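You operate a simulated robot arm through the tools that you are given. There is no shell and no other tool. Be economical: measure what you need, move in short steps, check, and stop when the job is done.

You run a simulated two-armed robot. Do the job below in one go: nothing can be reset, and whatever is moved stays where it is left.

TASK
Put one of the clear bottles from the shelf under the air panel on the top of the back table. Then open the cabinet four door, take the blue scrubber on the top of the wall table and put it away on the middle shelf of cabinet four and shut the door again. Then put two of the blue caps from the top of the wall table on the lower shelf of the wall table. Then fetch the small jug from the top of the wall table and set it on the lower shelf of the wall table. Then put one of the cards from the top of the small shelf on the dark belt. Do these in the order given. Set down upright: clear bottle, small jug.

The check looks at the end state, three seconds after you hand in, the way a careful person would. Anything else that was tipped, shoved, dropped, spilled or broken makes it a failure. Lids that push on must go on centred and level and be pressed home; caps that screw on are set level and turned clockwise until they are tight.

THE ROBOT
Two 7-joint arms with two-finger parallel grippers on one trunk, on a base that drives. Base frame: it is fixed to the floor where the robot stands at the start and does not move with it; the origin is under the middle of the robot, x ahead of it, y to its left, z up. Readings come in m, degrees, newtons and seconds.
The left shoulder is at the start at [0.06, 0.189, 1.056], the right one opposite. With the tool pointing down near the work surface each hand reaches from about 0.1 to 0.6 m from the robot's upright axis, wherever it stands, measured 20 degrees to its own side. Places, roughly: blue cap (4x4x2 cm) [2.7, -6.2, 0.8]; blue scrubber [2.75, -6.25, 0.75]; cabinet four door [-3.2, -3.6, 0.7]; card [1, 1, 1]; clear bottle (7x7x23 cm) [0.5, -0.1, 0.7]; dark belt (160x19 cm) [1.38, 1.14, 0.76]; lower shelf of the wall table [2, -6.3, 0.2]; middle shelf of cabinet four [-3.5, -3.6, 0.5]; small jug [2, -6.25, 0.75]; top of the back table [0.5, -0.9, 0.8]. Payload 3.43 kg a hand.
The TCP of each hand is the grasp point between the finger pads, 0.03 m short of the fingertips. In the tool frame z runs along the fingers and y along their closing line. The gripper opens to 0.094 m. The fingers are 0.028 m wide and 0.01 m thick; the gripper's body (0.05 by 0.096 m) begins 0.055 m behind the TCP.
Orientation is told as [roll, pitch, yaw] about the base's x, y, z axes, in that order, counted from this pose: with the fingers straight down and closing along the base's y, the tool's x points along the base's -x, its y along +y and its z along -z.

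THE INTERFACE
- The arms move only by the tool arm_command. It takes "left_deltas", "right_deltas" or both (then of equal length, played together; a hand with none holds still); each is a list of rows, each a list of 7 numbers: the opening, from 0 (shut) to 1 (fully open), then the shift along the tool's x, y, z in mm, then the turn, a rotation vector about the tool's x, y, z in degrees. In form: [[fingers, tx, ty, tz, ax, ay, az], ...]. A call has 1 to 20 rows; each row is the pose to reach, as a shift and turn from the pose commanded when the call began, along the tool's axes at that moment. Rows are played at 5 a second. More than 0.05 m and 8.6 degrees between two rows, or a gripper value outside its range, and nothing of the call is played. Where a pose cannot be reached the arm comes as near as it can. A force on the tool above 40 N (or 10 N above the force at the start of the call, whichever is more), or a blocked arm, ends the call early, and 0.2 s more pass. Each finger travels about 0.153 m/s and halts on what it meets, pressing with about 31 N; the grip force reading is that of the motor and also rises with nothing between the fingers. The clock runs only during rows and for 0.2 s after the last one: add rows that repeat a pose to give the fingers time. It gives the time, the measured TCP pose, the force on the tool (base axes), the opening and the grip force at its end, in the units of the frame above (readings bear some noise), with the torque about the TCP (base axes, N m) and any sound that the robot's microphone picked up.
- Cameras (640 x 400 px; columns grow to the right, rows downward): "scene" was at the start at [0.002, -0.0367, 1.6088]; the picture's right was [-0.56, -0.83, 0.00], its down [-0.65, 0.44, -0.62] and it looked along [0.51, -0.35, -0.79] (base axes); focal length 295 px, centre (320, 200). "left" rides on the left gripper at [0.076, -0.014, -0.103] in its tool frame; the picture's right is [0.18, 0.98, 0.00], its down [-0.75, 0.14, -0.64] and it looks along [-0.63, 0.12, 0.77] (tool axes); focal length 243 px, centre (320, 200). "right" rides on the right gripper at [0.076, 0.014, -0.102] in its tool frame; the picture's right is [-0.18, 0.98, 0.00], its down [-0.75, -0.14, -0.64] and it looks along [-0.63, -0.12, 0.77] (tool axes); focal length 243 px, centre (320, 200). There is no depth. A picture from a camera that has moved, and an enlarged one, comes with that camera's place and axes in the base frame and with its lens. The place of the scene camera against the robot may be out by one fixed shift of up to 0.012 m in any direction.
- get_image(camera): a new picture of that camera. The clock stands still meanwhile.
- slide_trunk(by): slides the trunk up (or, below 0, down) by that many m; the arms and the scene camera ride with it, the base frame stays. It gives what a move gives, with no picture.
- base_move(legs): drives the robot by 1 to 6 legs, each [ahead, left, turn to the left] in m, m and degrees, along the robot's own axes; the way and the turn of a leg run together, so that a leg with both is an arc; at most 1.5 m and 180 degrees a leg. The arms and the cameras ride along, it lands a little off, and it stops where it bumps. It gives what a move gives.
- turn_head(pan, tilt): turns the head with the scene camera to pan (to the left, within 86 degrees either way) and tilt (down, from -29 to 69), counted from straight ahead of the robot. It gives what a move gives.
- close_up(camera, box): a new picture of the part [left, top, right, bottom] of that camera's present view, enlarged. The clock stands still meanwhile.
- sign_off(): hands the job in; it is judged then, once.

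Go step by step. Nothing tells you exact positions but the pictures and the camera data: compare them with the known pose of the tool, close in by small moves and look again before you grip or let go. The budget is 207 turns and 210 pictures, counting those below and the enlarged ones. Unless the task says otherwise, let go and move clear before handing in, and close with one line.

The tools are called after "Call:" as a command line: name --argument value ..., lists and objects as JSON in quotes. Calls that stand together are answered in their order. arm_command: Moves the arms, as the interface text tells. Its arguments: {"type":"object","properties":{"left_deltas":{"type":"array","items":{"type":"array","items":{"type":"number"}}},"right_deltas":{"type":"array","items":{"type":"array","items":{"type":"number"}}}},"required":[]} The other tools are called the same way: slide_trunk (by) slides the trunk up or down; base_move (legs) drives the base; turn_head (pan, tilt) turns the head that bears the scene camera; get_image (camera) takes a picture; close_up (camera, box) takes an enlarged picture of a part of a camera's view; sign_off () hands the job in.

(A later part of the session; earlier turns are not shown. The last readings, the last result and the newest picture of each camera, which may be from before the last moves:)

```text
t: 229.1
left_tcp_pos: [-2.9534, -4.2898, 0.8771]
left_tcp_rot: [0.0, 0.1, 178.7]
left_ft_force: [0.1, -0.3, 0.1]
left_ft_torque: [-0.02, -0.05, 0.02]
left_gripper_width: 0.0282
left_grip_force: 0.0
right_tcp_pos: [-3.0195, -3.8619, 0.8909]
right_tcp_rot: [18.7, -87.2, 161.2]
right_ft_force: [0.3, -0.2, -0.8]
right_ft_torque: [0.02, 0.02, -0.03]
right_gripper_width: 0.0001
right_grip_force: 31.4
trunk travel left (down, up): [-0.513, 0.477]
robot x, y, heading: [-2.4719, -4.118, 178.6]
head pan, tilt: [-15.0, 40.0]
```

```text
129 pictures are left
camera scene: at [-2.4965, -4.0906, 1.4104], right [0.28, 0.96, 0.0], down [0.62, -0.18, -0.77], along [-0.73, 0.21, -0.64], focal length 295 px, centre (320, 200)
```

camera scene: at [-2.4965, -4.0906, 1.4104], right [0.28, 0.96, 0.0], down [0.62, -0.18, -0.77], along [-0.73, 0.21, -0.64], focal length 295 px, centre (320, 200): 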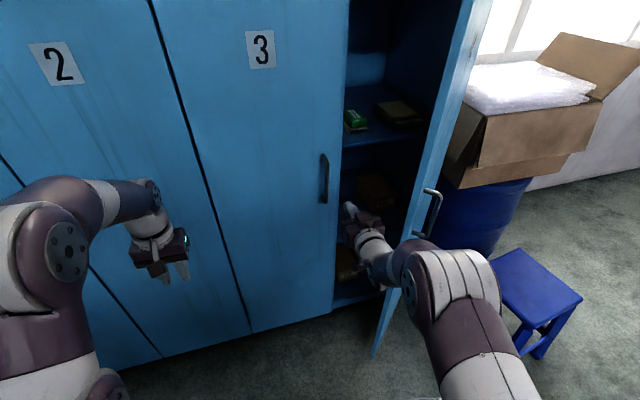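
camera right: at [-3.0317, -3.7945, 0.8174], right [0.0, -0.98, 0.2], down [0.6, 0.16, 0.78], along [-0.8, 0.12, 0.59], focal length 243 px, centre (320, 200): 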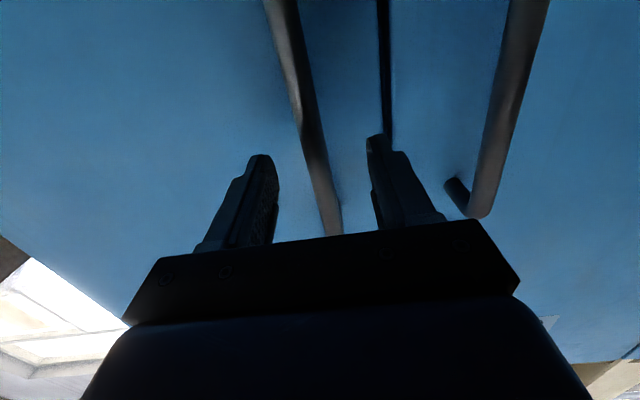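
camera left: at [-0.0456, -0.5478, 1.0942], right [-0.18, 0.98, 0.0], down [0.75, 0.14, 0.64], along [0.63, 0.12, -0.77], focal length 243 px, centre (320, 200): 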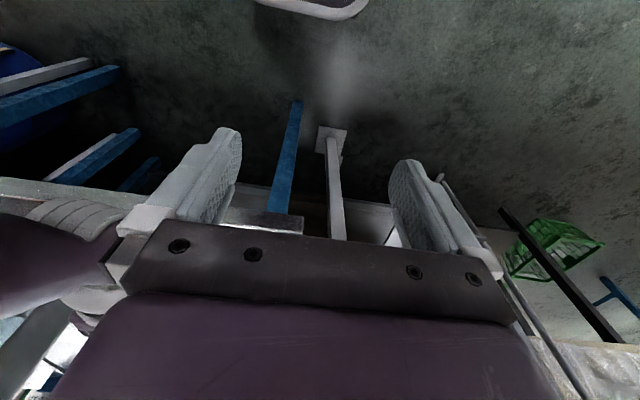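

The hand is inside the door edge. Sweeping right to push it open.

Call:
base_move --legs '[[0, -0.36, 0]]'

Call:
get_image --camera "scene"

```text
t: 231.4
left_tcp_pos: [-2.9453, -3.9261, 0.8776]
left_tcp_rot: [0.1, 0.0, 178.8]
left_ft_force: [0.3, 0.1, 0.0]
left_ft_torque: [-0.03, 0.0, 0.02]
left_gripper_width: 0.0284
left_grip_force: 0.0
right_tcp_pos: [-3.0107, -3.4967, 0.8897]
right_tcp_rot: [19.8, -87.0, 159.9]
right_ft_force: [-0.3, 0.5, -0.6]
right_ft_torque: [-0.04, 0.0, 0.02]
right_gripper_width: 0.0
right_grip_force: 30.9
trunk travel left (down, up): [-0.513, 0.477]
robot x, y, heading: [-2.4589, -3.7542, 178.7]
head pan, tilt: [-15.0, 40.0]
```

```text
128 pictures are left
camera scene: at [-2.4874, -3.7263, 1.4104], right [0.28, 0.96, 0.0], down [0.62, -0.18, -0.77], along [-0.74, 0.21, -0.64], focal length 295 px, centre (320, 200)
```

scene: 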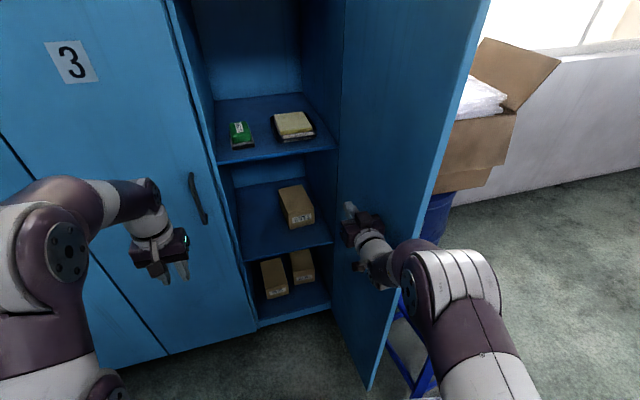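

Door is open about 90°. The middle shelf (z≈0.56) has free space left of the brown box. I'll back off, turn toward the far end and look for a shorter way.

Call:
base_move --legs '[[-0.26, 0, 0], [0, 0.15, 0], [0, 0, 90]]'

Call:
turn_head --pan 25 --tilt 30

Call:
get_image --camera "scene"

```text
t: 238.1
left_tcp_pos: [-2.0354, -4.394, 0.8777]
left_tcp_rot: [0.0, 0.1, -91.0]
left_ft_force: [-0.6, 0.5, 0.5]
left_ft_torque: [0.01, 0.0, -0.01]
left_gripper_width: 0.0282
left_grip_force: 0.1
right_tcp_pos: [-2.4635, -4.4592, 0.891]
right_tcp_rot: [19.0, -87.2, -109.1]
right_ft_force: [-0.3, 0.4, 0.0]
right_ft_torque: [0.0, 0.02, -0.01]
right_gripper_width: 0.0001
right_grip_force: 30.7
trunk travel left (down, up): [-0.513, 0.477]
robot x, y, heading: [-2.2106, -3.912, -91.2]
head pan, tilt: [-15.0, 40.0]
```

```text
t: 239.1
left_tcp_pos: [-2.0347, -4.3932, 0.8784]
left_tcp_rot: [0.0, 0.1, -91.0]
left_ft_force: [-0.8, -1.2, -0.8]
left_ft_torque: [0.04, 0.01, 0.0]
left_gripper_width: 0.0282
left_grip_force: 0.1
right_tcp_pos: [-2.4622, -4.4588, 0.8901]
right_tcp_rot: [19.1, -87.1, -109.2]
right_ft_force: [-0.6, 0.8, 0.2]
right_ft_torque: [-0.02, 0.01, 0.03]
right_gripper_width: 0.0
right_grip_force: 31.4
trunk travel left (down, up): [-0.513, 0.477]
robot x, y, heading: [-2.2104, -3.9163, -91.2]
head pan, tilt: [25.0, 30.0]
```

```text
127 pictures are left
camera scene: at [-2.1709, -3.9303, 1.4257], right [-0.91, -0.41, 0.0], down [-0.2, 0.46, -0.87], along [0.35, -0.79, -0.5], focal length 295 px, centre (320, 200)
```

scene: 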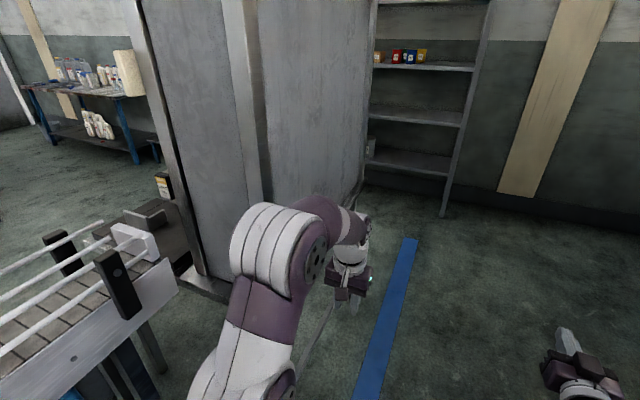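

The labeller hides whether there's a gap between it and the back shelf. I'll drive south and look.

Call:
base_move --legs '[[1.2, -0.05, 0]]'

Call:
turn_head --pan 55 --tilt 35

Call:
get_image --camera "scene"

```text
t: 245.2
left_tcp_pos: [-2.102, -5.5798, 0.8774]
left_tcp_rot: [0.0, 0.0, -90.9]
left_ft_force: [-0.1, 0.5, -0.1]
left_ft_torque: [0.02, 0.0, -0.01]
left_gripper_width: 0.0282
left_grip_force: 0.0
right_tcp_pos: [-2.5316, -5.6461, 0.8917]
right_tcp_rot: [18.9, -87.1, -109.0]
right_ft_force: [0.2, -1.2, -0.2]
right_ft_torque: [0.01, -0.02, 0.0]
right_gripper_width: 0.0001
right_grip_force: 30.9
trunk travel left (down, up): [-0.513, 0.477]
robot x, y, heading: [-2.2771, -5.1034, -90.8]
head pan, tilt: [25.0, 30.0]
```

```text
t: 246.1
left_tcp_pos: [-2.1026, -5.5795, 0.8766]
left_tcp_rot: [0.0, 0.0, -90.9]
left_ft_force: [0.0, -0.5, 0.3]
left_ft_torque: [0.02, -0.01, 0.02]
left_gripper_width: 0.0281
left_grip_force: 0.1
right_tcp_pos: [-2.5303, -5.6465, 0.891]
right_tcp_rot: [19.1, -87.1, -109.1]
right_ft_force: [-0.2, -0.3, -0.8]
right_ft_torque: [-0.02, 0.0, 0.0]
right_gripper_width: 0.0002
right_grip_force: 31.0
trunk travel left (down, up): [-0.513, 0.477]
robot x, y, heading: [-2.2813, -5.102, -90.8]
head pan, tilt: [55.0, 35.0]
```

```text
126 pictures are left
camera scene: at [-2.2054, -5.0859, 1.418], right [-0.59, -0.81, 0.0], down [-0.46, 0.34, -0.82], along [0.66, -0.48, -0.57], focal length 295 px, centre (320, 200)
```

scene: 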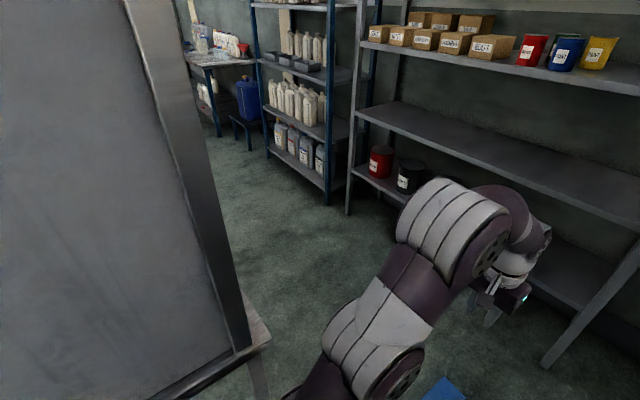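

There is a gap about 1.04 m deep (y -5.32 to -6.36). I'll tuck both hands close and strafe through it facing the shelf.

Call:
arm_command --left_deltas '[[0.3, 20, -10, 0, 0, 0, 0], [0.3, 40, -20, 0, 0, 0, 0], [0.3, 60, -30, 0, 0, 0, 0], [0.3, 80, -40, 0, 0, 0, 0], [0.3, 100, -50, 0, 0, 0, 0], [0.3, 120, -60, 0, 0, 0, 0], [0.3, 140, -70, 0, 0, 0, 0], [0.3, 160, -80, 0, 0, 0, 0], [0.3, 180, -90, 0, 0, 0, 0], [0.3, 200, -100, 0, 0, 0, 0], [0.3, 215, -105, 0, 0, 0, 0], [0.3, 215, -105, 0, 0, 0, 0], [0.3, 215, -105, 0, 0, 0, 0]]' --right_deltas '[[0, -5, 8, -21, 0, 7.3, 0], [0, -10, 16, -42, 0, 14.6, 0], [0, -15, 24, -63, 0, 21.9, 0], [0, -20, 32, -84, 0, 29.2, 0], [0, -25, 40, -105, 0, 36.5, 0], [0, -30, 48, -126, 0, 43.8, 0], [0, -35, 56, -147, 0, 51.1, 0], [0, -40, 64, -168, 0, 58.4, 0], [0, -45, 72, -189, 0, 65.7, 0], [0, -50, 80, -210, 0, 73, 0], [0, -55, 90, -230, 0, 80, 0], [0, -60, 100, -250, 0, 87, 0], [0, -60, 100, -250, 0, 87, 0]]'

Call:
turn_head --pan 30 --tilt 45

Call:
get_image --camera "scene"

```text
t: 248.9
left_tcp_pos: [-2.203, -5.3612, 0.8786]
left_tcp_rot: [0.1, 0.0, -90.8]
left_ft_force: [0.6, 1.0, -0.3]
left_ft_torque: [-0.03, 0.03, -0.01]
left_gripper_width: 0.028
left_grip_force: 0.0
right_tcp_pos: [-2.4315, -5.4001, 0.9314]
right_tcp_rot: [0.9, -0.2, -90.1]
right_ft_force: [0.0, 1.0, 0.7]
right_ft_torque: [-0.02, 0.0, 0.04]
right_gripper_width: 0.0
right_grip_force: 30.4
right hand out of reach, approached as far as the arm can: row 7, 8, 12, 13
trunk travel left (down, up): [-0.513, 0.477]
robot x, y, heading: [-2.2782, -5.1002, -90.7]
head pan, tilt: [55.0, 35.0]
```

```text
t: 249.8
left_tcp_pos: [-2.2032, -5.3627, 0.8779]
left_tcp_rot: [0.0, 0.1, -90.8]
left_ft_force: [0.6, -0.5, -0.4]
left_ft_torque: [-0.01, -0.02, -0.01]
left_gripper_width: 0.0282
left_grip_force: 0.0
right_tcp_pos: [-2.4315, -5.4021, 0.9324]
right_tcp_rot: [0.9, -0.3, -90.0]
right_ft_force: [0.3, -0.5, 0.1]
right_ft_torque: [-0.01, -0.01, 0.03]
right_gripper_width: 0.0003
right_grip_force: 31.4
trunk travel left (down, up): [-0.513, 0.477]
robot x, y, heading: [-2.2807, -5.1008, -90.8]
head pan, tilt: [30.0, 45.0]
```

```text
125 pictures are left
camera scene: at [-2.2371, -5.105, 1.4032], right [-0.87, -0.49, 0.0], down [-0.34, 0.62, -0.71], along [0.35, -0.62, -0.71], focal length 295 px, centre (320, 200)
```

scene: 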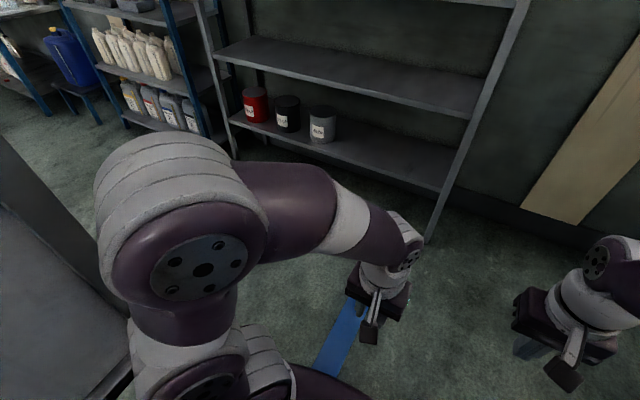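

Call:
base_move --legs '[[0.72, 0, 0.8], [0, 0.5, 0]]'

Call:
turn_head --pan 80 --tilt 40

Call:
get_image --camera "scene"

```text
t: 256.4
left_tcp_pos: [-1.6963, -6.0882, 0.8778]
left_tcp_rot: [0.0, 0.1, -89.6]
left_ft_force: [-0.5, -1.1, -0.6]
left_ft_torque: [0.03, 0.03, -0.01]
left_gripper_width: 0.0282
left_grip_force: 0.0
right_tcp_pos: [-1.9232, -6.1339, 0.9318]
right_tcp_rot: [0.9, -0.2, -88.9]
right_ft_force: [0.0, 0.1, -0.5]
right_ft_torque: [0.02, 0.02, 0.01]
right_gripper_width: 0.0
right_grip_force: 31.1
trunk travel left (down, up): [-0.513, 0.477]
robot x, y, heading: [-1.7732, -5.8314, -89.6]
head pan, tilt: [30.0, 45.0]
```

```text
t: 257.5
left_tcp_pos: [-1.6978, -6.0887, 0.8776]
left_tcp_rot: [0.0, 0.1, -89.8]
left_ft_force: [0.9, -0.2, 0.1]
left_ft_torque: [-0.01, 0.01, -0.04]
left_gripper_width: 0.0282
left_grip_force: 0.0
right_tcp_pos: [-1.9236, -6.1333, 0.9312]
right_tcp_rot: [0.9, -0.4, -88.8]
right_ft_force: [-0.4, -0.6, 0.2]
right_ft_torque: [-0.01, 0.0, 0.03]
right_gripper_width: 0.0
right_grip_force: 31.2
trunk travel left (down, up): [-0.513, 0.477]
robot x, y, heading: [-1.7749, -5.8324, -89.7]
head pan, tilt: [80.0, 40.0]
```

```text
124 pictures are left
camera scene: at [-1.6931, -5.7767, 1.4104], right [-0.17, -0.99, 0.0], down [-0.63, 0.11, -0.77], along [0.76, -0.13, -0.64], focal length 295 px, centre (320, 200)
```

scene: 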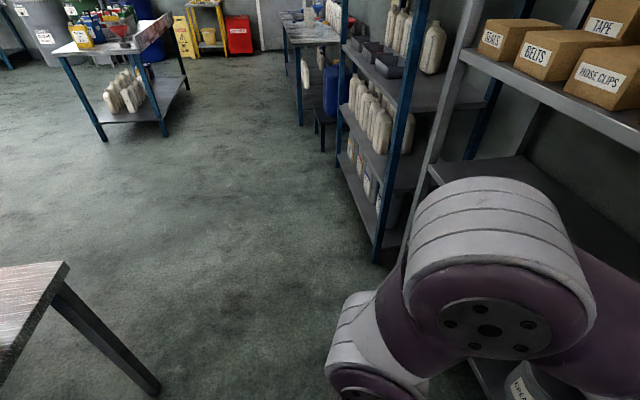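

The way is open. Strafing on toward the wall table.

Call:
base_move --legs '[[0, 1.4, 0], [-0.1, 0.6, 0]]'

Call:
turn_head --pan 75 --tilt 30

Call:
get_image --camera "scene"

```text
t: 267.5
left_tcp_pos: [0.3039, -5.9502, 0.8781]
left_tcp_rot: [0.0, 0.0, -88.1]
left_ft_force: [0.6, -0.3, -0.1]
left_ft_torque: [0.0, 0.01, -0.04]
left_gripper_width: 0.0283
left_grip_force: 0.1
right_tcp_pos: [0.077, -6.0005, 0.9319]
right_tcp_rot: [0.9, -0.3, -87.2]
right_ft_force: [0.4, -0.6, -0.4]
right_ft_torque: [0.03, 0.02, -0.02]
right_gripper_width: 0.0
right_grip_force: 30.8
trunk travel left (down, up): [-0.513, 0.477]
robot x, y, heading: [0.213, -5.6923, -88.0]
head pan, tilt: [80.0, 40.0]
```

```text
t: 268.2
left_tcp_pos: [0.3028, -5.9513, 0.8785]
left_tcp_rot: [0.1, 0.1, -88.1]
left_ft_force: [-0.4, 0.0, 1.1]
left_ft_torque: [0.03, 0.01, 0.01]
left_gripper_width: 0.0283
left_grip_force: 0.1
right_tcp_pos: [0.0766, -5.9994, 0.932]
right_tcp_rot: [1.0, -0.3, -87.2]
right_ft_force: [-0.4, -0.1, 0.8]
right_ft_torque: [0.02, -0.02, 0.02]
right_gripper_width: 0.0
right_grip_force: 30.9
trunk travel left (down, up): [-0.513, 0.477]
robot x, y, heading: [0.2149, -5.6897, -88.1]
head pan, tilt: [75.0, 30.0]
```

```text
123 pictures are left
camera scene: at [0.302, -5.6468, 1.4257], right [-0.23, -0.97, 0.0], down [-0.49, 0.11, -0.87], along [0.84, -0.2, -0.5], focal length 295 px, centre (320, 200)
```

scene: 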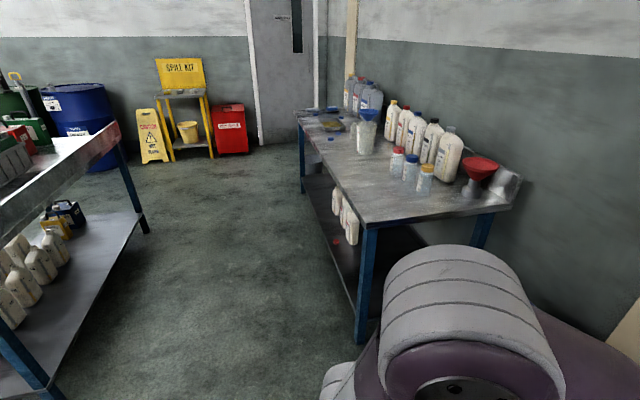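

Wall table spans x 1.18–3.0, front edge y≈-6.06. Zooming on its top.

Call:
close_up --camera "scene" --box '[285, 60, 445, 180]'

Call:
base_move --legs '[[0, 1.4, -1.5], [0, 0.8, 0]]'

Call:
turn_head --pan 0 --tilt 45

Call:
get_image --camera "scene"

```text
3.33 times, centred on (365, 120) of scene
camera zoom: at [0.302, -5.6468, 1.4257], right [-0.23, -0.97, 0.0], down [-0.49, 0.11, -0.87], along [0.84, -0.2, -0.5], focal length 984 px, centre (170, 467)
```

zoom: 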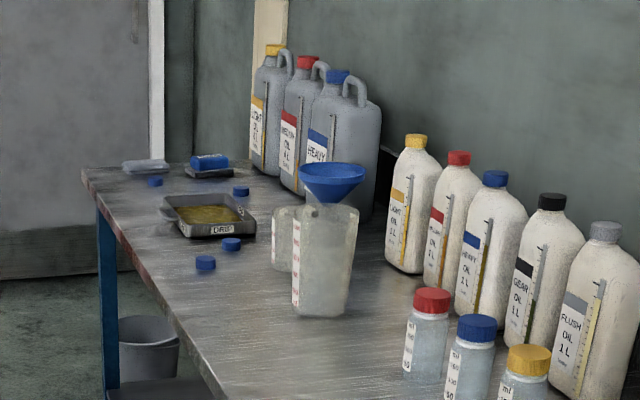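

```text
t: 279.1
left_tcp_pos: [2.4882, -5.9359, 0.8771]
left_tcp_rot: [0.0, 0.1, -90.1]
left_ft_force: [0.0, 0.0, 0.6]
left_ft_torque: [0.01, 0.01, 0.02]
left_gripper_width: 0.028
left_grip_force: 0.1
right_tcp_pos: [2.2618, -5.976, 0.9315]
right_tcp_rot: [1.0, -0.3, -89.2]
right_ft_force: [0.2, 0.3, 0.0]
right_ft_torque: [0.01, -0.01, 0.0]
right_gripper_width: 0.0
right_grip_force: 30.9
trunk travel left (down, up): [-0.513, 0.477]
robot x, y, heading: [2.4098, -5.6743, -90.1]
head pan, tilt: [75.0, 30.0]
```

```text
t: 280.5
left_tcp_pos: [2.4873, -5.9347, 0.876]
left_tcp_rot: [0.0, 0.2, -90.1]
left_ft_force: [-0.1, 0.2, -0.4]
left_ft_torque: [0.01, 0.03, 0.02]
left_gripper_width: 0.0284
left_grip_force: 0.1
right_tcp_pos: [2.2609, -5.9768, 0.9328]
right_tcp_rot: [0.8, -0.3, -89.2]
right_ft_force: [-0.5, 0.0, -0.8]
right_ft_torque: [-0.01, 0.02, 0.0]
right_gripper_width: 0.0004
right_grip_force: 30.9
trunk travel left (down, up): [-0.513, 0.477]
robot x, y, heading: [2.4094, -5.672, -90.0]
head pan, tilt: [0.0, 45.0]
```

```text
121 pictures are left
camera scene: at [2.4103, -5.689, 1.4031], right [-1.0, 0.0, 0.0], down [0.0, 0.71, -0.71], along [0.0, -0.71, -0.71], focal length 295 px, centre (320, 200)
```

scene: 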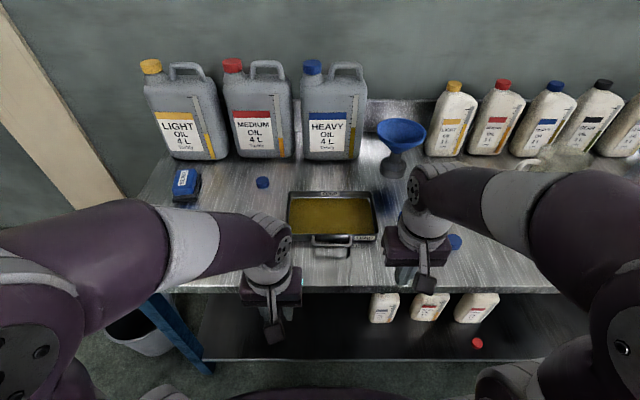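

Call:
close_up --camera "scene" --box '[130, 120, 400, 290]'

Call:
get_image --camera "left"

Call:
get_image --camera "right"

```text
2.35 times, centred on (265, 205) of scene
camera zoom: at [2.4103, -5.689, 1.4031], right [-1.0, 0.0, 0.0], down [0.0, 0.71, -0.71], along [0.0, -0.71, -0.71], focal length 695 px, centre (449, 188)
```

zoom: 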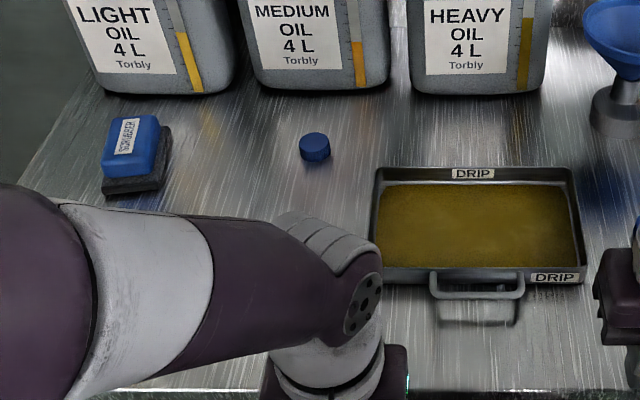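

```text
119 pictures are left
camera left: at [2.4737, -5.8582, 0.9792], right [0.98, 0.18, 0.0], down [0.14, -0.75, 0.64], along [0.12, -0.63, -0.77], focal length 243 px, centre (320, 200)
```

left: 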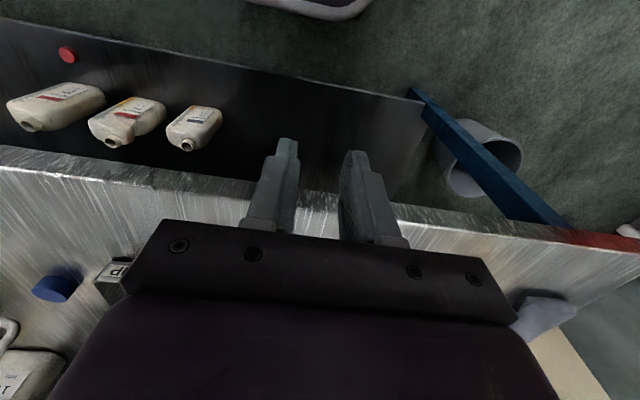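

```text
118 pictures are left
camera right: at [2.2732, -5.9007, 1.0348], right [0.99, -0.17, 0.02], down [-0.14, -0.75, 0.64], along [-0.1, -0.64, -0.77], focal length 243 px, centre (320, 200)
```

right: 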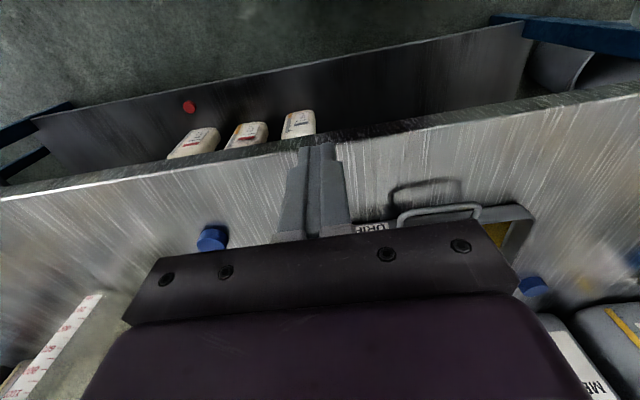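

The blue scrubber (labelled) is at about (2.82,-6.36). I'll raise the trunk, shift the base left/forward, and move the left hand over it.

Call:
slide_trunk --by 0.2

Call:
base_move --legs '[[0, 0.2, 0], [0.08, 0, 0]]'

Call:
arm_command --left_deltas '[[0.5, -30, 15, 0, 0, 0, 0], [0.8, -65, 30, 0, 0, 0, 0], [1, -100, 45, 0, 0, 0, 0], [1, -135, 60, 0, 0, 0, 0], [1, -170, 75, 0, 0, 0, 0], [1, -205, 90, 0, 0, 0, 0], [1, -240, 105, 0, 0, 0, 0], [1, -240, 105, 0, 0, 0, 0]]'

Call:
get_image --camera "left"

Call:
get_image --camera "scene"

```text
t: 282.7
left_tcp_pos: [2.4878, -5.9344, 1.0777]
left_tcp_rot: [0.1, 0.2, -90.2]
left_ft_force: [0.3, 0.4, -0.1]
left_ft_torque: [-0.01, 0.02, 0.03]
left_gripper_width: 0.0282
left_grip_force: 0.0
right_tcp_pos: [2.2603, -5.9773, 1.1309]
right_tcp_rot: [0.9, -0.2, -89.3]
right_ft_force: [-1.1, -0.2, 0.3]
right_ft_torque: [0.01, 0.04, -0.02]
right_gripper_width: 0.0
right_grip_force: 31.2
trunk travel left (down, up): [-0.713, 0.277]
robot x, y, heading: [2.412, -5.6731, -90.1]
head pan, tilt: [0.0, 45.0]
```

```text
t: 285.0
left_tcp_pos: [2.6869, -6.0162, 1.0783]
left_tcp_rot: [0.0, 0.0, -90.0]
left_ft_force: [-0.4, -0.7, -0.4]
left_ft_torque: [0.0, 0.02, 0.03]
left_gripper_width: 0.0281
left_grip_force: 0.1
right_tcp_pos: [2.4597, -6.058, 1.1325]
right_tcp_rot: [0.8, -0.2, -89.1]
right_ft_force: [0.6, -0.2, -0.4]
right_ft_torque: [0.02, 0.01, 0.0]
right_gripper_width: 0.0001
right_grip_force: 30.9
trunk travel left (down, up): [-0.713, 0.277]
robot x, y, heading: [2.6079, -5.7545, -89.9]
head pan, tilt: [0.0, 45.0]
```

```text
t: 286.8
left_tcp_pos: [2.7909, -6.2461, 1.0676]
left_tcp_rot: [0.1, 0.0, -89.9]
left_ft_force: [0.9, 1.0, 0.3]
left_ft_torque: [-0.02, -0.03, 0.02]
left_gripper_width: 0.0942
left_grip_force: 0.0
left hand out of reach, approached as far as the arm can: row 7, 8
right_tcp_pos: [2.459, -6.0559, 1.1321]
right_tcp_rot: [1.0, -0.3, -89.2]
right_ft_force: [0.6, -0.4, 0.7]
right_ft_torque: [-0.01, 0.0, 0.03]
right_gripper_width: 0.0001
right_grip_force: 31.4
trunk travel left (down, up): [-0.713, 0.277]
robot x, y, heading: [2.6071, -5.7534, -90.0]
head pan, tilt: [0.0, 45.0]
```

```text
117 pictures are left
camera left: at [2.776, -6.1688, 1.1683], right [0.98, 0.18, 0.0], down [0.14, -0.75, 0.64], along [0.12, -0.63, -0.77], focal length 243 px, centre (320, 200)
```

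left: 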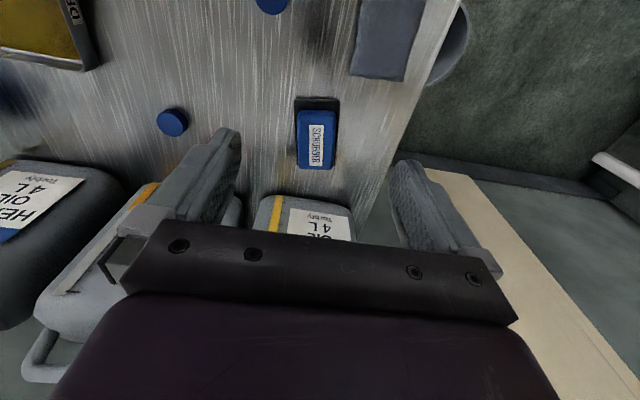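

```text
116 pictures are left
camera scene: at [2.6073, -5.768, 1.6032], right [-1.0, 0.0, 0.0], down [0.0, 0.71, -0.71], along [0.0, -0.71, -0.71], focal length 295 px, centre (320, 200)
```

scene: 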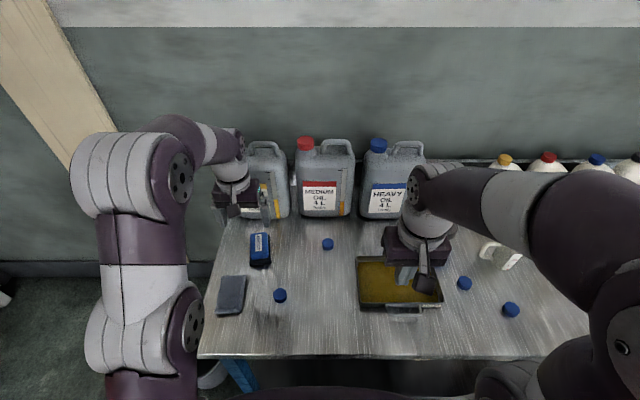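

Scrubber centre is at (2.805,-6.347). I need slightly more reach, so I'll nudge the base forward 3 cm and lower the left hand above it.

Call:
base_move --legs '[[0.03, 0, 0]]'

Call:
arm_command --left_deltas '[[1, 0, 5, 40, 0, 0, 0], [1, -10, 10, 80, 0, 0, 0], [1, -35, 14, 115, 0, 0, 0], [1, -60, 14, 145, 0, 0, 0], [1, -72, 14, 170, 0, 0, 0], [1, -72, 14, 190, 0, 0, 0], [1, -72, 14, 190, 0, 0, 0]]'

Call:
get_image --camera "left"

Call:
get_image --camera "scene"

```text
t: 287.6
left_tcp_pos: [2.7896, -6.2739, 1.0682]
left_tcp_rot: [0.0, -0.1, -90.0]
left_ft_force: [-0.6, 0.0, -0.4]
left_ft_torque: [-0.06, 0.04, -0.01]
left_gripper_width: 0.0938
left_grip_force: 0.0
right_tcp_pos: [2.4591, -6.0837, 1.1327]
right_tcp_rot: [0.9, -0.4, -89.2]
right_ft_force: [-0.1, 2.0, 0.2]
right_ft_torque: [-0.06, 0.01, -0.02]
right_gripper_width: 0.0002
right_grip_force: 31.2
trunk travel left (down, up): [-0.713, 0.277]
robot x, y, heading: [2.6089, -5.7852, -90.4]
head pan, tilt: [0.0, 45.0]
```

```text
t: 289.2
left_tcp_pos: [2.8052, -6.3481, 0.8768]
left_tcp_rot: [0.0, 0.0, -90.0]
left_ft_force: [-0.3, 0.1, 0.1]
left_ft_torque: [0.01, 0.0, 0.01]
left_gripper_width: 0.0938
left_grip_force: 0.2
right_tcp_pos: [2.4587, -6.0858, 1.1319]
right_tcp_rot: [1.0, -0.3, -89.2]
right_ft_force: [0.1, 0.1, 0.6]
right_ft_torque: [0.03, 0.01, 0.0]
right_gripper_width: 0.0
right_grip_force: 30.7
trunk travel left (down, up): [-0.713, 0.277]
robot x, y, heading: [2.6074, -5.7846, -90.2]
head pan, tilt: [0.0, 45.0]
```

```text
115 pictures are left
camera left: at [2.7904, -6.2705, 0.9785], right [0.98, 0.18, 0.0], down [0.14, -0.75, 0.64], along [0.12, -0.63, -0.77], focal length 243 px, centre (320, 200)
```

left: 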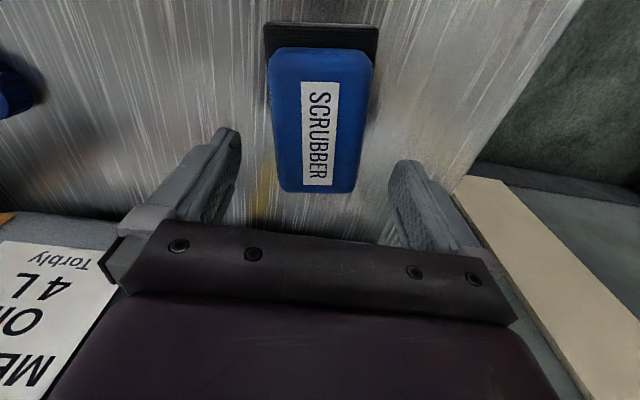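

```text
114 pictures are left
camera scene: at [2.6076, -5.798, 1.6031], right [-1.0, 0.0, 0.0], down [0.0, 0.71, -0.71], along [0.0, -0.71, -0.71], focal length 295 px, centre (320, 200)
```

scene: 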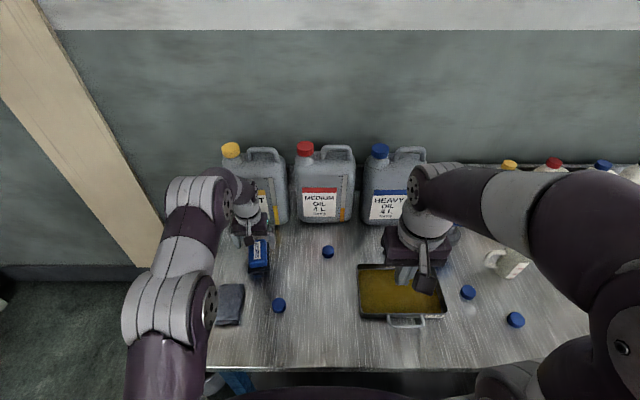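

The scrubber top looks nearer than assumed (z≈0.84). I'll recentre toward me and go down to 0.84, then look.

Call:
arm_command --left_deltas '[[1, 22, -4, 10, 0, 0, 0], [1, 22, -4, 25, 0, 0, 0], [1, 22, -4, 37, 0, 0, 0], [1, 22, -4, 37, 0, 0, 0]]'

Call:
get_image --camera "left"

Call:
close_up --camera "scene" --box '[180, 160, 380, 340]'

```text
t: 290.2
left_tcp_pos: [2.8002, -6.3248, 0.8402]
left_tcp_rot: [0.0, 0.0, -90.0]
left_ft_force: [-0.4, 1.2, -0.5]
left_ft_torque: [-0.03, 0.02, -0.01]
left_gripper_width: 0.094
left_grip_force: 0.1
right_tcp_pos: [2.4584, -6.0853, 1.1317]
right_tcp_rot: [1.0, -0.4, -89.3]
right_ft_force: [0.0, -0.3, 0.1]
right_ft_torque: [0.0, -0.03, -0.01]
right_gripper_width: 0.0
right_grip_force: 31.1
trunk travel left (down, up): [-0.713, 0.277]
robot x, y, heading: [2.6051, -5.7831, -90.4]
head pan, tilt: [0.0, 45.0]
```

```text
113 pictures are left
camera left: at [2.786, -6.2476, 0.9415], right [0.98, 0.18, 0.0], down [0.14, -0.75, 0.64], along [0.12, -0.63, -0.77], focal length 243 px, centre (320, 200)
```

left: 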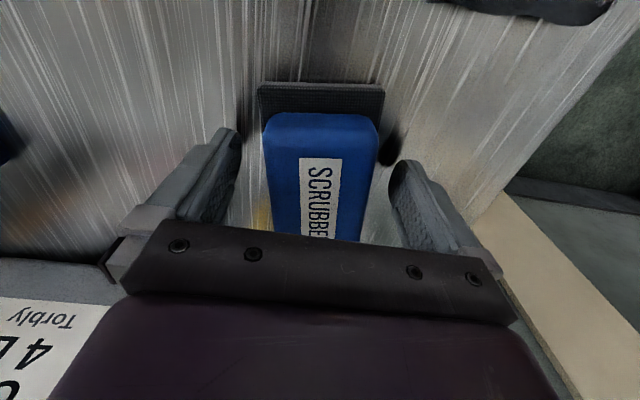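

```text
2.22 times, centred on (280, 250) of scene
camera zoom: at [2.6076, -5.7979, 1.6031], right [-1.0, 0.0, 0.0], down [0.0, 0.71, -0.71], along [0.0, -0.71, -0.71], focal length 656 px, centre (409, 89)
```

zoom: 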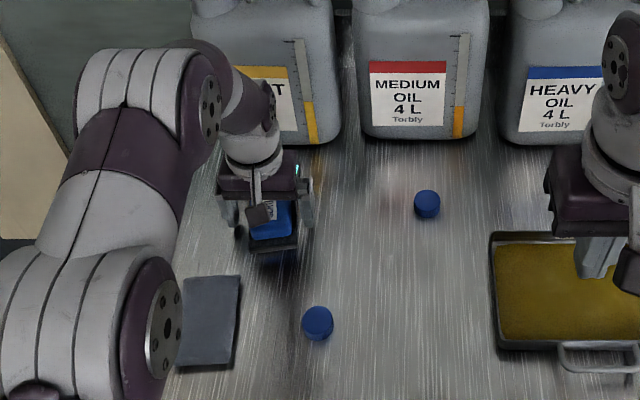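

Call:
arm_command --left_deltas '[[1, 0, 0, 4, 0, 0, 0], [1, 0, 0, 8, 0, 0, 0], [1, 0, 0, 8, 0, 0, 0]]'

Call:
arm_command --left_deltas '[[0.7, 0, 0, 0, 0, 0, 0], [0.4, 0, 0, 0, 0, 0, 0], [0, 0, 0, 0, 0, 0, 0], [0, 0, 0, 0, 0, 0, 0], [0, 0, 0, 0, 0, 0, 0]]'

Call:
get_image --camera "left"

```text
t: 291.0
left_tcp_pos: [2.7994, -6.3251, 0.8319]
left_tcp_rot: [0.0, 0.1, -90.0]
left_ft_force: [0.8, 0.1, -0.7]
left_ft_torque: [0.0, -0.01, -0.01]
left_gripper_width: 0.0941
left_grip_force: 0.1
right_tcp_pos: [2.4575, -6.0874, 1.1316]
right_tcp_rot: [1.1, -0.3, -89.2]
right_ft_force: [0.5, 0.2, 0.1]
right_ft_torque: [0.01, 0.02, -0.04]
right_gripper_width: 0.0
right_grip_force: 30.9
trunk travel left (down, up): [-0.713, 0.277]
robot x, y, heading: [2.6065, -5.7824, -89.9]
head pan, tilt: [0.0, 45.0]
```

```text
t: 292.2
left_tcp_pos: [2.8001, -6.3263, 0.8314]
left_tcp_rot: [0.0, 0.0, -90.0]
left_ft_force: [-0.4, 0.3, 0.1]
left_ft_torque: [-0.03, 0.03, 0.01]
left_gripper_width: 0.0717
left_grip_force: 31.4
right_tcp_pos: [2.458, -6.086, 1.1322]
right_tcp_rot: [0.9, -0.3, -89.2]
right_ft_force: [0.0, 0.6, 0.2]
right_ft_torque: [0.01, 0.0, -0.01]
right_gripper_width: 0.0
right_grip_force: 30.8
trunk travel left (down, up): [-0.713, 0.277]
robot x, y, heading: [2.6112, -5.7826, -90.0]
head pan, tilt: [0.0, 45.0]
```

```text
111 pictures are left
camera left: at [2.786, -6.2482, 0.9334], right [0.98, 0.18, 0.0], down [0.14, -0.75, 0.64], along [0.12, -0.63, -0.77], focal length 243 px, centre (320, 200)
```

left: 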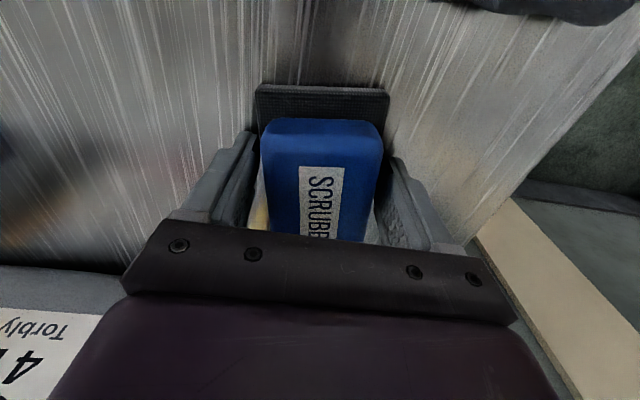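

Scrubber gripped (72 mm). Lifting and pulling back to the tucked pose.

Call:
arm_command --left_deltas '[[0, 0, 0, -40, 0, 0, 0], [0, 0, 0, -80, 0, 0, 0], [0, 10, 0, -120, 0, 0, 0], [0, 45, -10, -150, 0, 0, 0], [0, 85, -30, -170, 0, 0, 0], [0, 125, -50, -190, 0, 0, 0], [0, 165, -70, -210, 0, 0, 0], [0, 205, -90, -230, 0, 0, 0], [0, 245, -105, -240, 0, 0, 0], [0, 285, -115, -250, 0, 0, 0], [0, 285, -115, -250, 0, 0, 0]]'

Call:
get_image --camera "scene"

```text
t: 294.6
left_tcp_pos: [2.6844, -6.0406, 1.0815]
left_tcp_rot: [0.1, 0.1, -90.0]
left_ft_force: [0.1, 0.3, -0.8]
left_ft_torque: [0.0, 0.03, 0.0]
left_gripper_width: 0.0712
left_grip_force: 31.3
right_tcp_pos: [2.4583, -6.0869, 1.1324]
right_tcp_rot: [0.9, -0.2, -89.2]
right_ft_force: [0.6, 0.5, -1.0]
right_ft_torque: [0.01, -0.03, -0.04]
right_gripper_width: 0.0
right_grip_force: 30.7
trunk travel left (down, up): [-0.713, 0.277]
robot x, y, heading: [2.6101, -5.784, -90.1]
head pan, tilt: [0.0, 45.0]
```

```text
110 pictures are left
camera scene: at [2.6075, -5.7995, 1.6031], right [-1.0, 0.0, 0.0], down [0.0, 0.71, -0.71], along [0.0, -0.71, -0.71], focal length 295 px, centre (320, 200)
```

scene: 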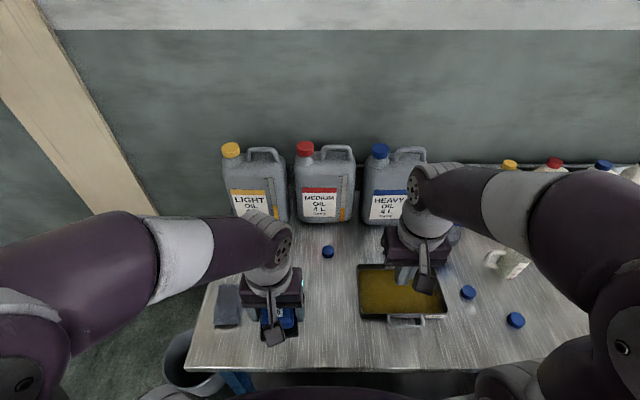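

Strafing back right along the wall.

Call:
base_move --legs '[[-0.1, 0, 0], [0, -1.4, 0], [0, -1.1, 0]]'

```text
t: 307.5
left_tcp_pos: [0.192, -5.9403, 1.0816]
left_tcp_rot: [0.0, 0.0, -90.2]
left_ft_force: [-0.3, 0.1, -1.2]
left_ft_torque: [0.02, -0.01, 0.01]
left_gripper_width: 0.0685
left_grip_force: 31.0
right_tcp_pos: [-0.0338, -5.9846, 1.1315]
right_tcp_rot: [1.0, -0.3, -89.5]
right_ft_force: [-0.8, 0.1, 0.2]
right_ft_torque: [-0.02, 0.02, 0.0]
right_gripper_width: 0.0
right_grip_force: 30.3
trunk travel left (down, up): [-0.713, 0.277]
robot x, y, heading: [0.1148, -5.6798, -90.2]
head pan, tilt: [0.0, 45.0]
```

Call:
base_move --legs '[[0.13, -0.5, 0.2], [0, -1.3, 0], [0, -0.55, 0]]'

Call:
turn_head --pan -75 --tilt 30

Call:
get_image --camera "scene"

```text
t: 319.5
left_tcp_pos: [-2.1547, -6.0984, 1.0817]
left_tcp_rot: [-0.1, 0.0, -88.8]
left_ft_force: [-0.8, 0.0, -0.5]
left_ft_torque: [0.01, 0.01, -0.03]
left_gripper_width: 0.0671
left_grip_force: 31.2
right_tcp_pos: [-2.3798, -6.149, 1.1319]
right_tcp_rot: [1.0, -0.3, -87.9]
right_ft_force: [-1.2, -0.6, 0.1]
right_ft_torque: [-0.03, -0.02, -0.03]
right_gripper_width: 0.0
right_grip_force: 31.6
trunk travel left (down, up): [-0.713, 0.277]
robot x, y, heading: [-2.2371, -5.8436, -88.6]
head pan, tilt: [0.0, 45.0]
```

```text
t: 320.9
left_tcp_pos: [-2.1541, -6.0976, 1.082]
left_tcp_rot: [0.0, 0.0, -88.6]
left_ft_force: [-0.2, 0.4, -0.6]
left_ft_torque: [0.02, 0.0, -0.03]
left_gripper_width: 0.0669
left_grip_force: 30.9
right_tcp_pos: [-2.3795, -6.1501, 1.1325]
right_tcp_rot: [0.9, -0.3, -88.0]
right_ft_force: [0.0, 0.0, 0.4]
right_ft_torque: [0.01, -0.02, -0.01]
right_gripper_width: 0.0
right_grip_force: 30.7
trunk travel left (down, up): [-0.713, 0.277]
robot x, y, heading: [-2.2352, -5.8417, -88.8]
head pan, tilt: [-75.0, 30.0]
```

```text
109 pictures are left
camera scene: at [-2.3255, -5.802, 1.6257], right [-0.28, 0.96, 0.0], down [0.48, 0.14, -0.87], along [-0.83, -0.24, -0.5], focal length 295 px, centre (320, 200)
```

scene: 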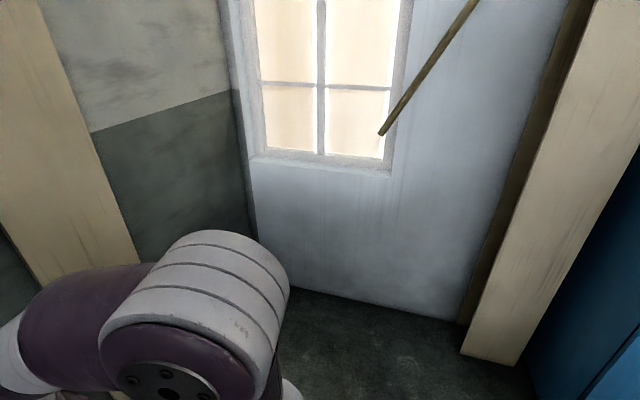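

I'm back on the cabinet side. For placing with the left hand, the right elbow would clash with the open door, so I'll try pulling the right hand back and out to move that elbow rearward.

Call:
arm_command --right_deltas '[[0, 20, -25, 0, 0, 0, 0], [0, 40, -50, 0, 0, 0, 0], [0, 60, -75, 0, 0, 0, 0], [0, 80, -100, 0, 0, 0, 0], [0, 100, -125, 0, 0, 0, 0], [0, 120, -150, 0, 0, 0, 0], [0, 140, -175, 0, 0, 0, 0], [0, 160, -200, 0, 0, 0, 0], [0, 180, -220, 0, 0, 0, 0], [0, 180, -220, 0, 0, 0, 0]]'

Call:
turn_head --pan -60 --tilt 60

Call:
get_image --camera "scene"

Call:
get_image --camera "left"

```text
t: 323.1
left_tcp_pos: [-2.1547, -6.1007, 1.0814]
left_tcp_rot: [0.0, 0.0, -88.7]
left_ft_force: [0.8, 0.3, 0.4]
left_ft_torque: [0.03, -0.01, -0.03]
left_gripper_width: 0.067
left_grip_force: 31.3
right_tcp_pos: [-2.6056, -5.9798, 1.1252]
right_tcp_rot: [0.9, -0.2, -88.0]
right_ft_force: [-0.4, -1.0, 0.1]
right_ft_torque: [0.05, -0.04, -0.02]
right_gripper_width: 0.0
right_grip_force: 31.2
right hand out of reach, approached as far as the arm can: row 3, 4, 5, 6, 7, 8, 9, 10
trunk travel left (down, up): [-0.713, 0.277]
robot x, y, heading: [-2.2375, -5.8391, -88.4]
head pan, tilt: [-75.0, 30.0]
```

```text
t: 324.1
left_tcp_pos: [-2.1545, -6.0987, 1.0813]
left_tcp_rot: [0.1, -0.1, -88.7]
left_ft_force: [0.3, -0.1, -1.3]
left_ft_torque: [0.04, 0.03, -0.04]
left_gripper_width: 0.067
left_grip_force: 31.0
right_tcp_pos: [-2.6043, -5.9782, 1.1242]
right_tcp_rot: [1.0, -0.3, -87.9]
right_ft_force: [-0.9, -0.1, 0.4]
right_ft_torque: [-0.02, -0.02, 0.0]
right_gripper_width: 0.0002
right_grip_force: 31.1
trunk travel left (down, up): [-0.713, 0.277]
robot x, y, heading: [-2.2375, -5.8421, -88.5]
head pan, tilt: [-60.0, 60.0]
```

```text
108 pictures are left
camera scene: at [-2.2954, -5.8111, 1.5837], right [-0.52, 0.85, 0.0], down [0.74, 0.45, -0.5], along [-0.43, -0.26, -0.87], focal length 295 px, centre (320, 200)
```

scene: 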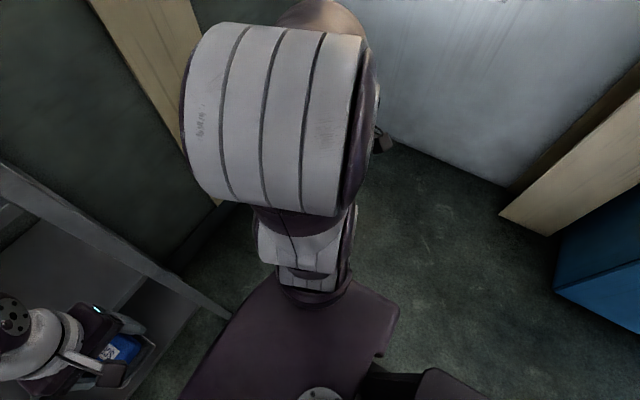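

```text
107 pictures are left
camera left: at [-2.1701, -6.022, 1.1831], right [0.98, 0.21, 0.0], down [0.16, -0.75, 0.64], along [0.13, -0.63, -0.77], focal length 243 px, centre (320, 200)
```

left: 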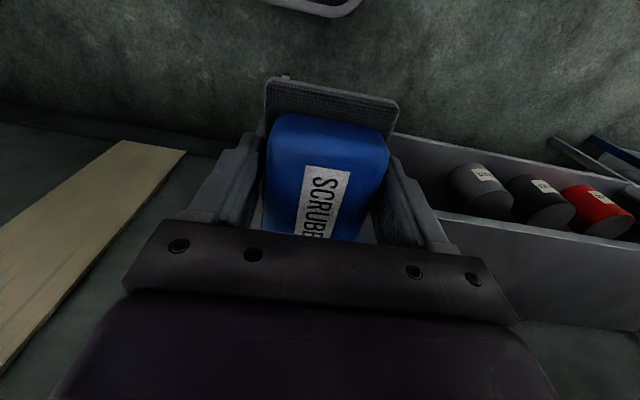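

The right elbow now sits high and closer in. I'll reverse up the aisle, turn to heading about 165°, and look at the open cabinet.

Call:
base_move --legs '[[-1.4, 0, 0], [0, 0, -106]]'

Call:
slide_trunk --by -0.2

Call:
turn_head --pan -10 --tilt 40

Call:
get_image --camera "scene"

```text
t: 335.6
left_tcp_pos: [-2.5354, -4.439, 1.0821]
left_tcp_rot: [0.0, 0.0, 164.9]
left_ft_force: [-0.9, 0.1, -0.3]
left_ft_torque: [-0.01, 0.0, 0.03]
left_gripper_width: 0.0669
left_grip_force: 31.1
right_tcp_pos: [-2.2935, -4.0389, 1.1237]
right_tcp_rot: [0.9, -0.3, 165.7]
right_ft_force: [-0.2, -0.3, 0.4]
right_ft_torque: [0.0, -0.01, -0.02]
right_gripper_width: 0.0001
right_grip_force: 30.9
trunk travel left (down, up): [-0.713, 0.277]
robot x, y, heading: [-2.2687, -4.4299, 164.7]
head pan, tilt: [-60.0, 60.0]
```

```text
t: 337.8
left_tcp_pos: [-2.5352, -4.4368, 0.8813]
left_tcp_rot: [0.1, 0.0, 164.9]
left_ft_force: [-0.6, 0.5, -1.0]
left_ft_torque: [0.03, -0.01, 0.0]
left_gripper_width: 0.0669
left_grip_force: 30.4
right_tcp_pos: [-2.2922, -4.0397, 0.9246]
right_tcp_rot: [1.0, -0.4, 165.8]
right_ft_force: [-0.6, -0.4, -0.3]
right_ft_torque: [0.02, 0.03, -0.01]
right_gripper_width: 0.0
right_grip_force: 31.3
trunk travel left (down, up): [-0.513, 0.477]
robot x, y, heading: [-2.2642, -4.4321, 165.0]
head pan, tilt: [-60.0, 60.0]
```

```text
t: 338.9
left_tcp_pos: [-2.5347, -4.4376, 0.8825]
left_tcp_rot: [0.0, 0.0, 164.9]
left_ft_force: [0.2, 0.3, -0.4]
left_ft_torque: [0.02, -0.03, 0.02]
left_gripper_width: 0.067
left_grip_force: 31.2
right_tcp_pos: [-2.2923, -4.0396, 0.925]
right_tcp_rot: [0.9, -0.3, 165.6]
right_ft_force: [-0.7, -0.6, 0.4]
right_ft_torque: [0.01, 0.0, 0.0]
right_gripper_width: 0.0
right_grip_force: 31.1
trunk travel left (down, up): [-0.513, 0.477]
robot x, y, heading: [-2.2643, -4.4327, 164.9]
head pan, tilt: [-10.0, 40.0]
```

```text
106 pictures are left
camera scene: at [-2.2863, -4.405, 1.4104], right [0.43, 0.9, 0.0], down [0.58, -0.27, -0.77], along [-0.69, 0.33, -0.64], focal length 295 px, centre (320, 200)
```

scene: 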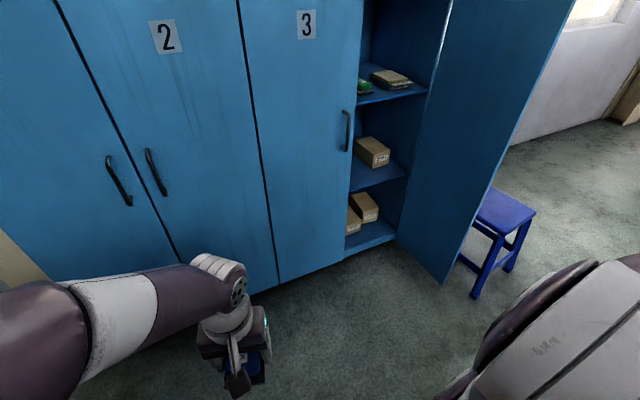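

Doing the left-hand extension and 40° pitch here in free space before driving in.

Call:
arm_command --left_deltas '[[0, -25, -20, 15, 0, -4, 0], [0, -50, -40, 30, 0, -8, 0], [0, -75, -60, 45, 0, -12, 0], [0, -100, -80, 60, 0, -16, 0], [0, -125, -100, 75, 0, -20, 0], [0, -150, -120, 90, 0, -24, 0], [0, -175, -140, 105, 0, -28, 0], [0, -200, -160, 120, 0, -32, 0], [0, -225, -180, 135, 0, -36, 0], [0, -250, -200, 150, 0, -40, 0], [0, -275, -215, 165, 0, -40, 0], [0, -275, -215, 165, 0, -40, 0]]'

Call:
get_image --camera "scene"

Call:
get_image --camera "left"

```text
t: 341.5
left_tcp_pos: [-2.7438, -4.158, 0.7178]
left_tcp_rot: [0.0, -40.0, 164.9]
left_ft_force: [1.0, -0.4, 0.5]
left_ft_torque: [0.0, -0.01, 0.03]
left_gripper_width: 0.0668
left_grip_force: 30.8
right_tcp_pos: [-2.2915, -4.04, 0.925]
right_tcp_rot: [0.9, -0.4, 165.6]
right_ft_force: [0.3, 0.3, -0.6]
right_ft_torque: [0.02, 0.03, 0.0]
right_gripper_width: 0.0
right_grip_force: 30.6
trunk travel left (down, up): [-0.513, 0.477]
robot x, y, heading: [-2.2683, -4.4289, 164.8]
head pan, tilt: [-10.0, 40.0]
```

```text
105 pictures are left
camera scene: at [-2.2859, -4.4054, 1.4104], right [0.42, 0.91, 0.0], down [0.58, -0.27, -0.77], along [-0.69, 0.33, -0.64], focal length 295 px, centre (320, 200)
```

scene: 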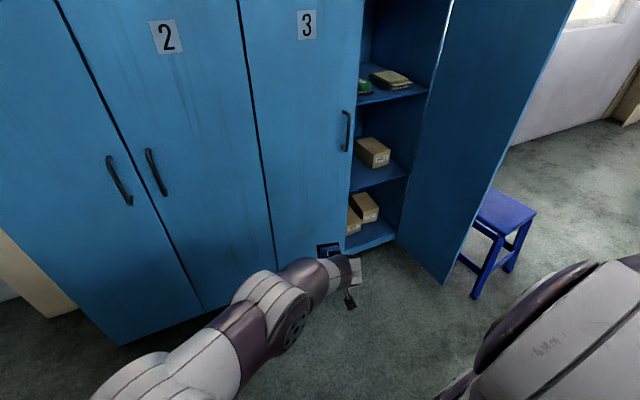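

```text
104 pictures are left
camera left: at [-2.6195, -4.1764, 0.7465], right [-0.12, -0.99, -0.12], down [-0.2, -0.09, 0.98], along [-0.97, 0.14, -0.18], focal length 243 px, centre (320, 200)
```

left: 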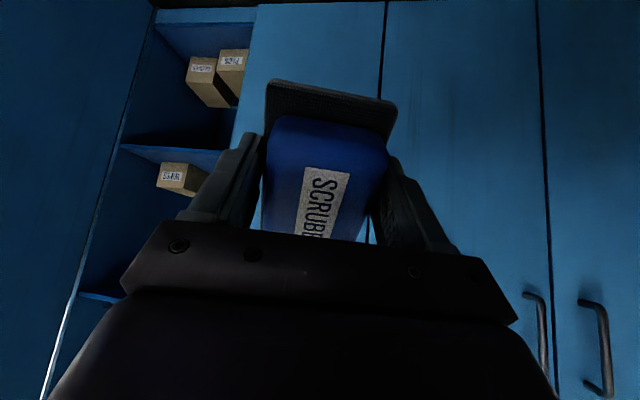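

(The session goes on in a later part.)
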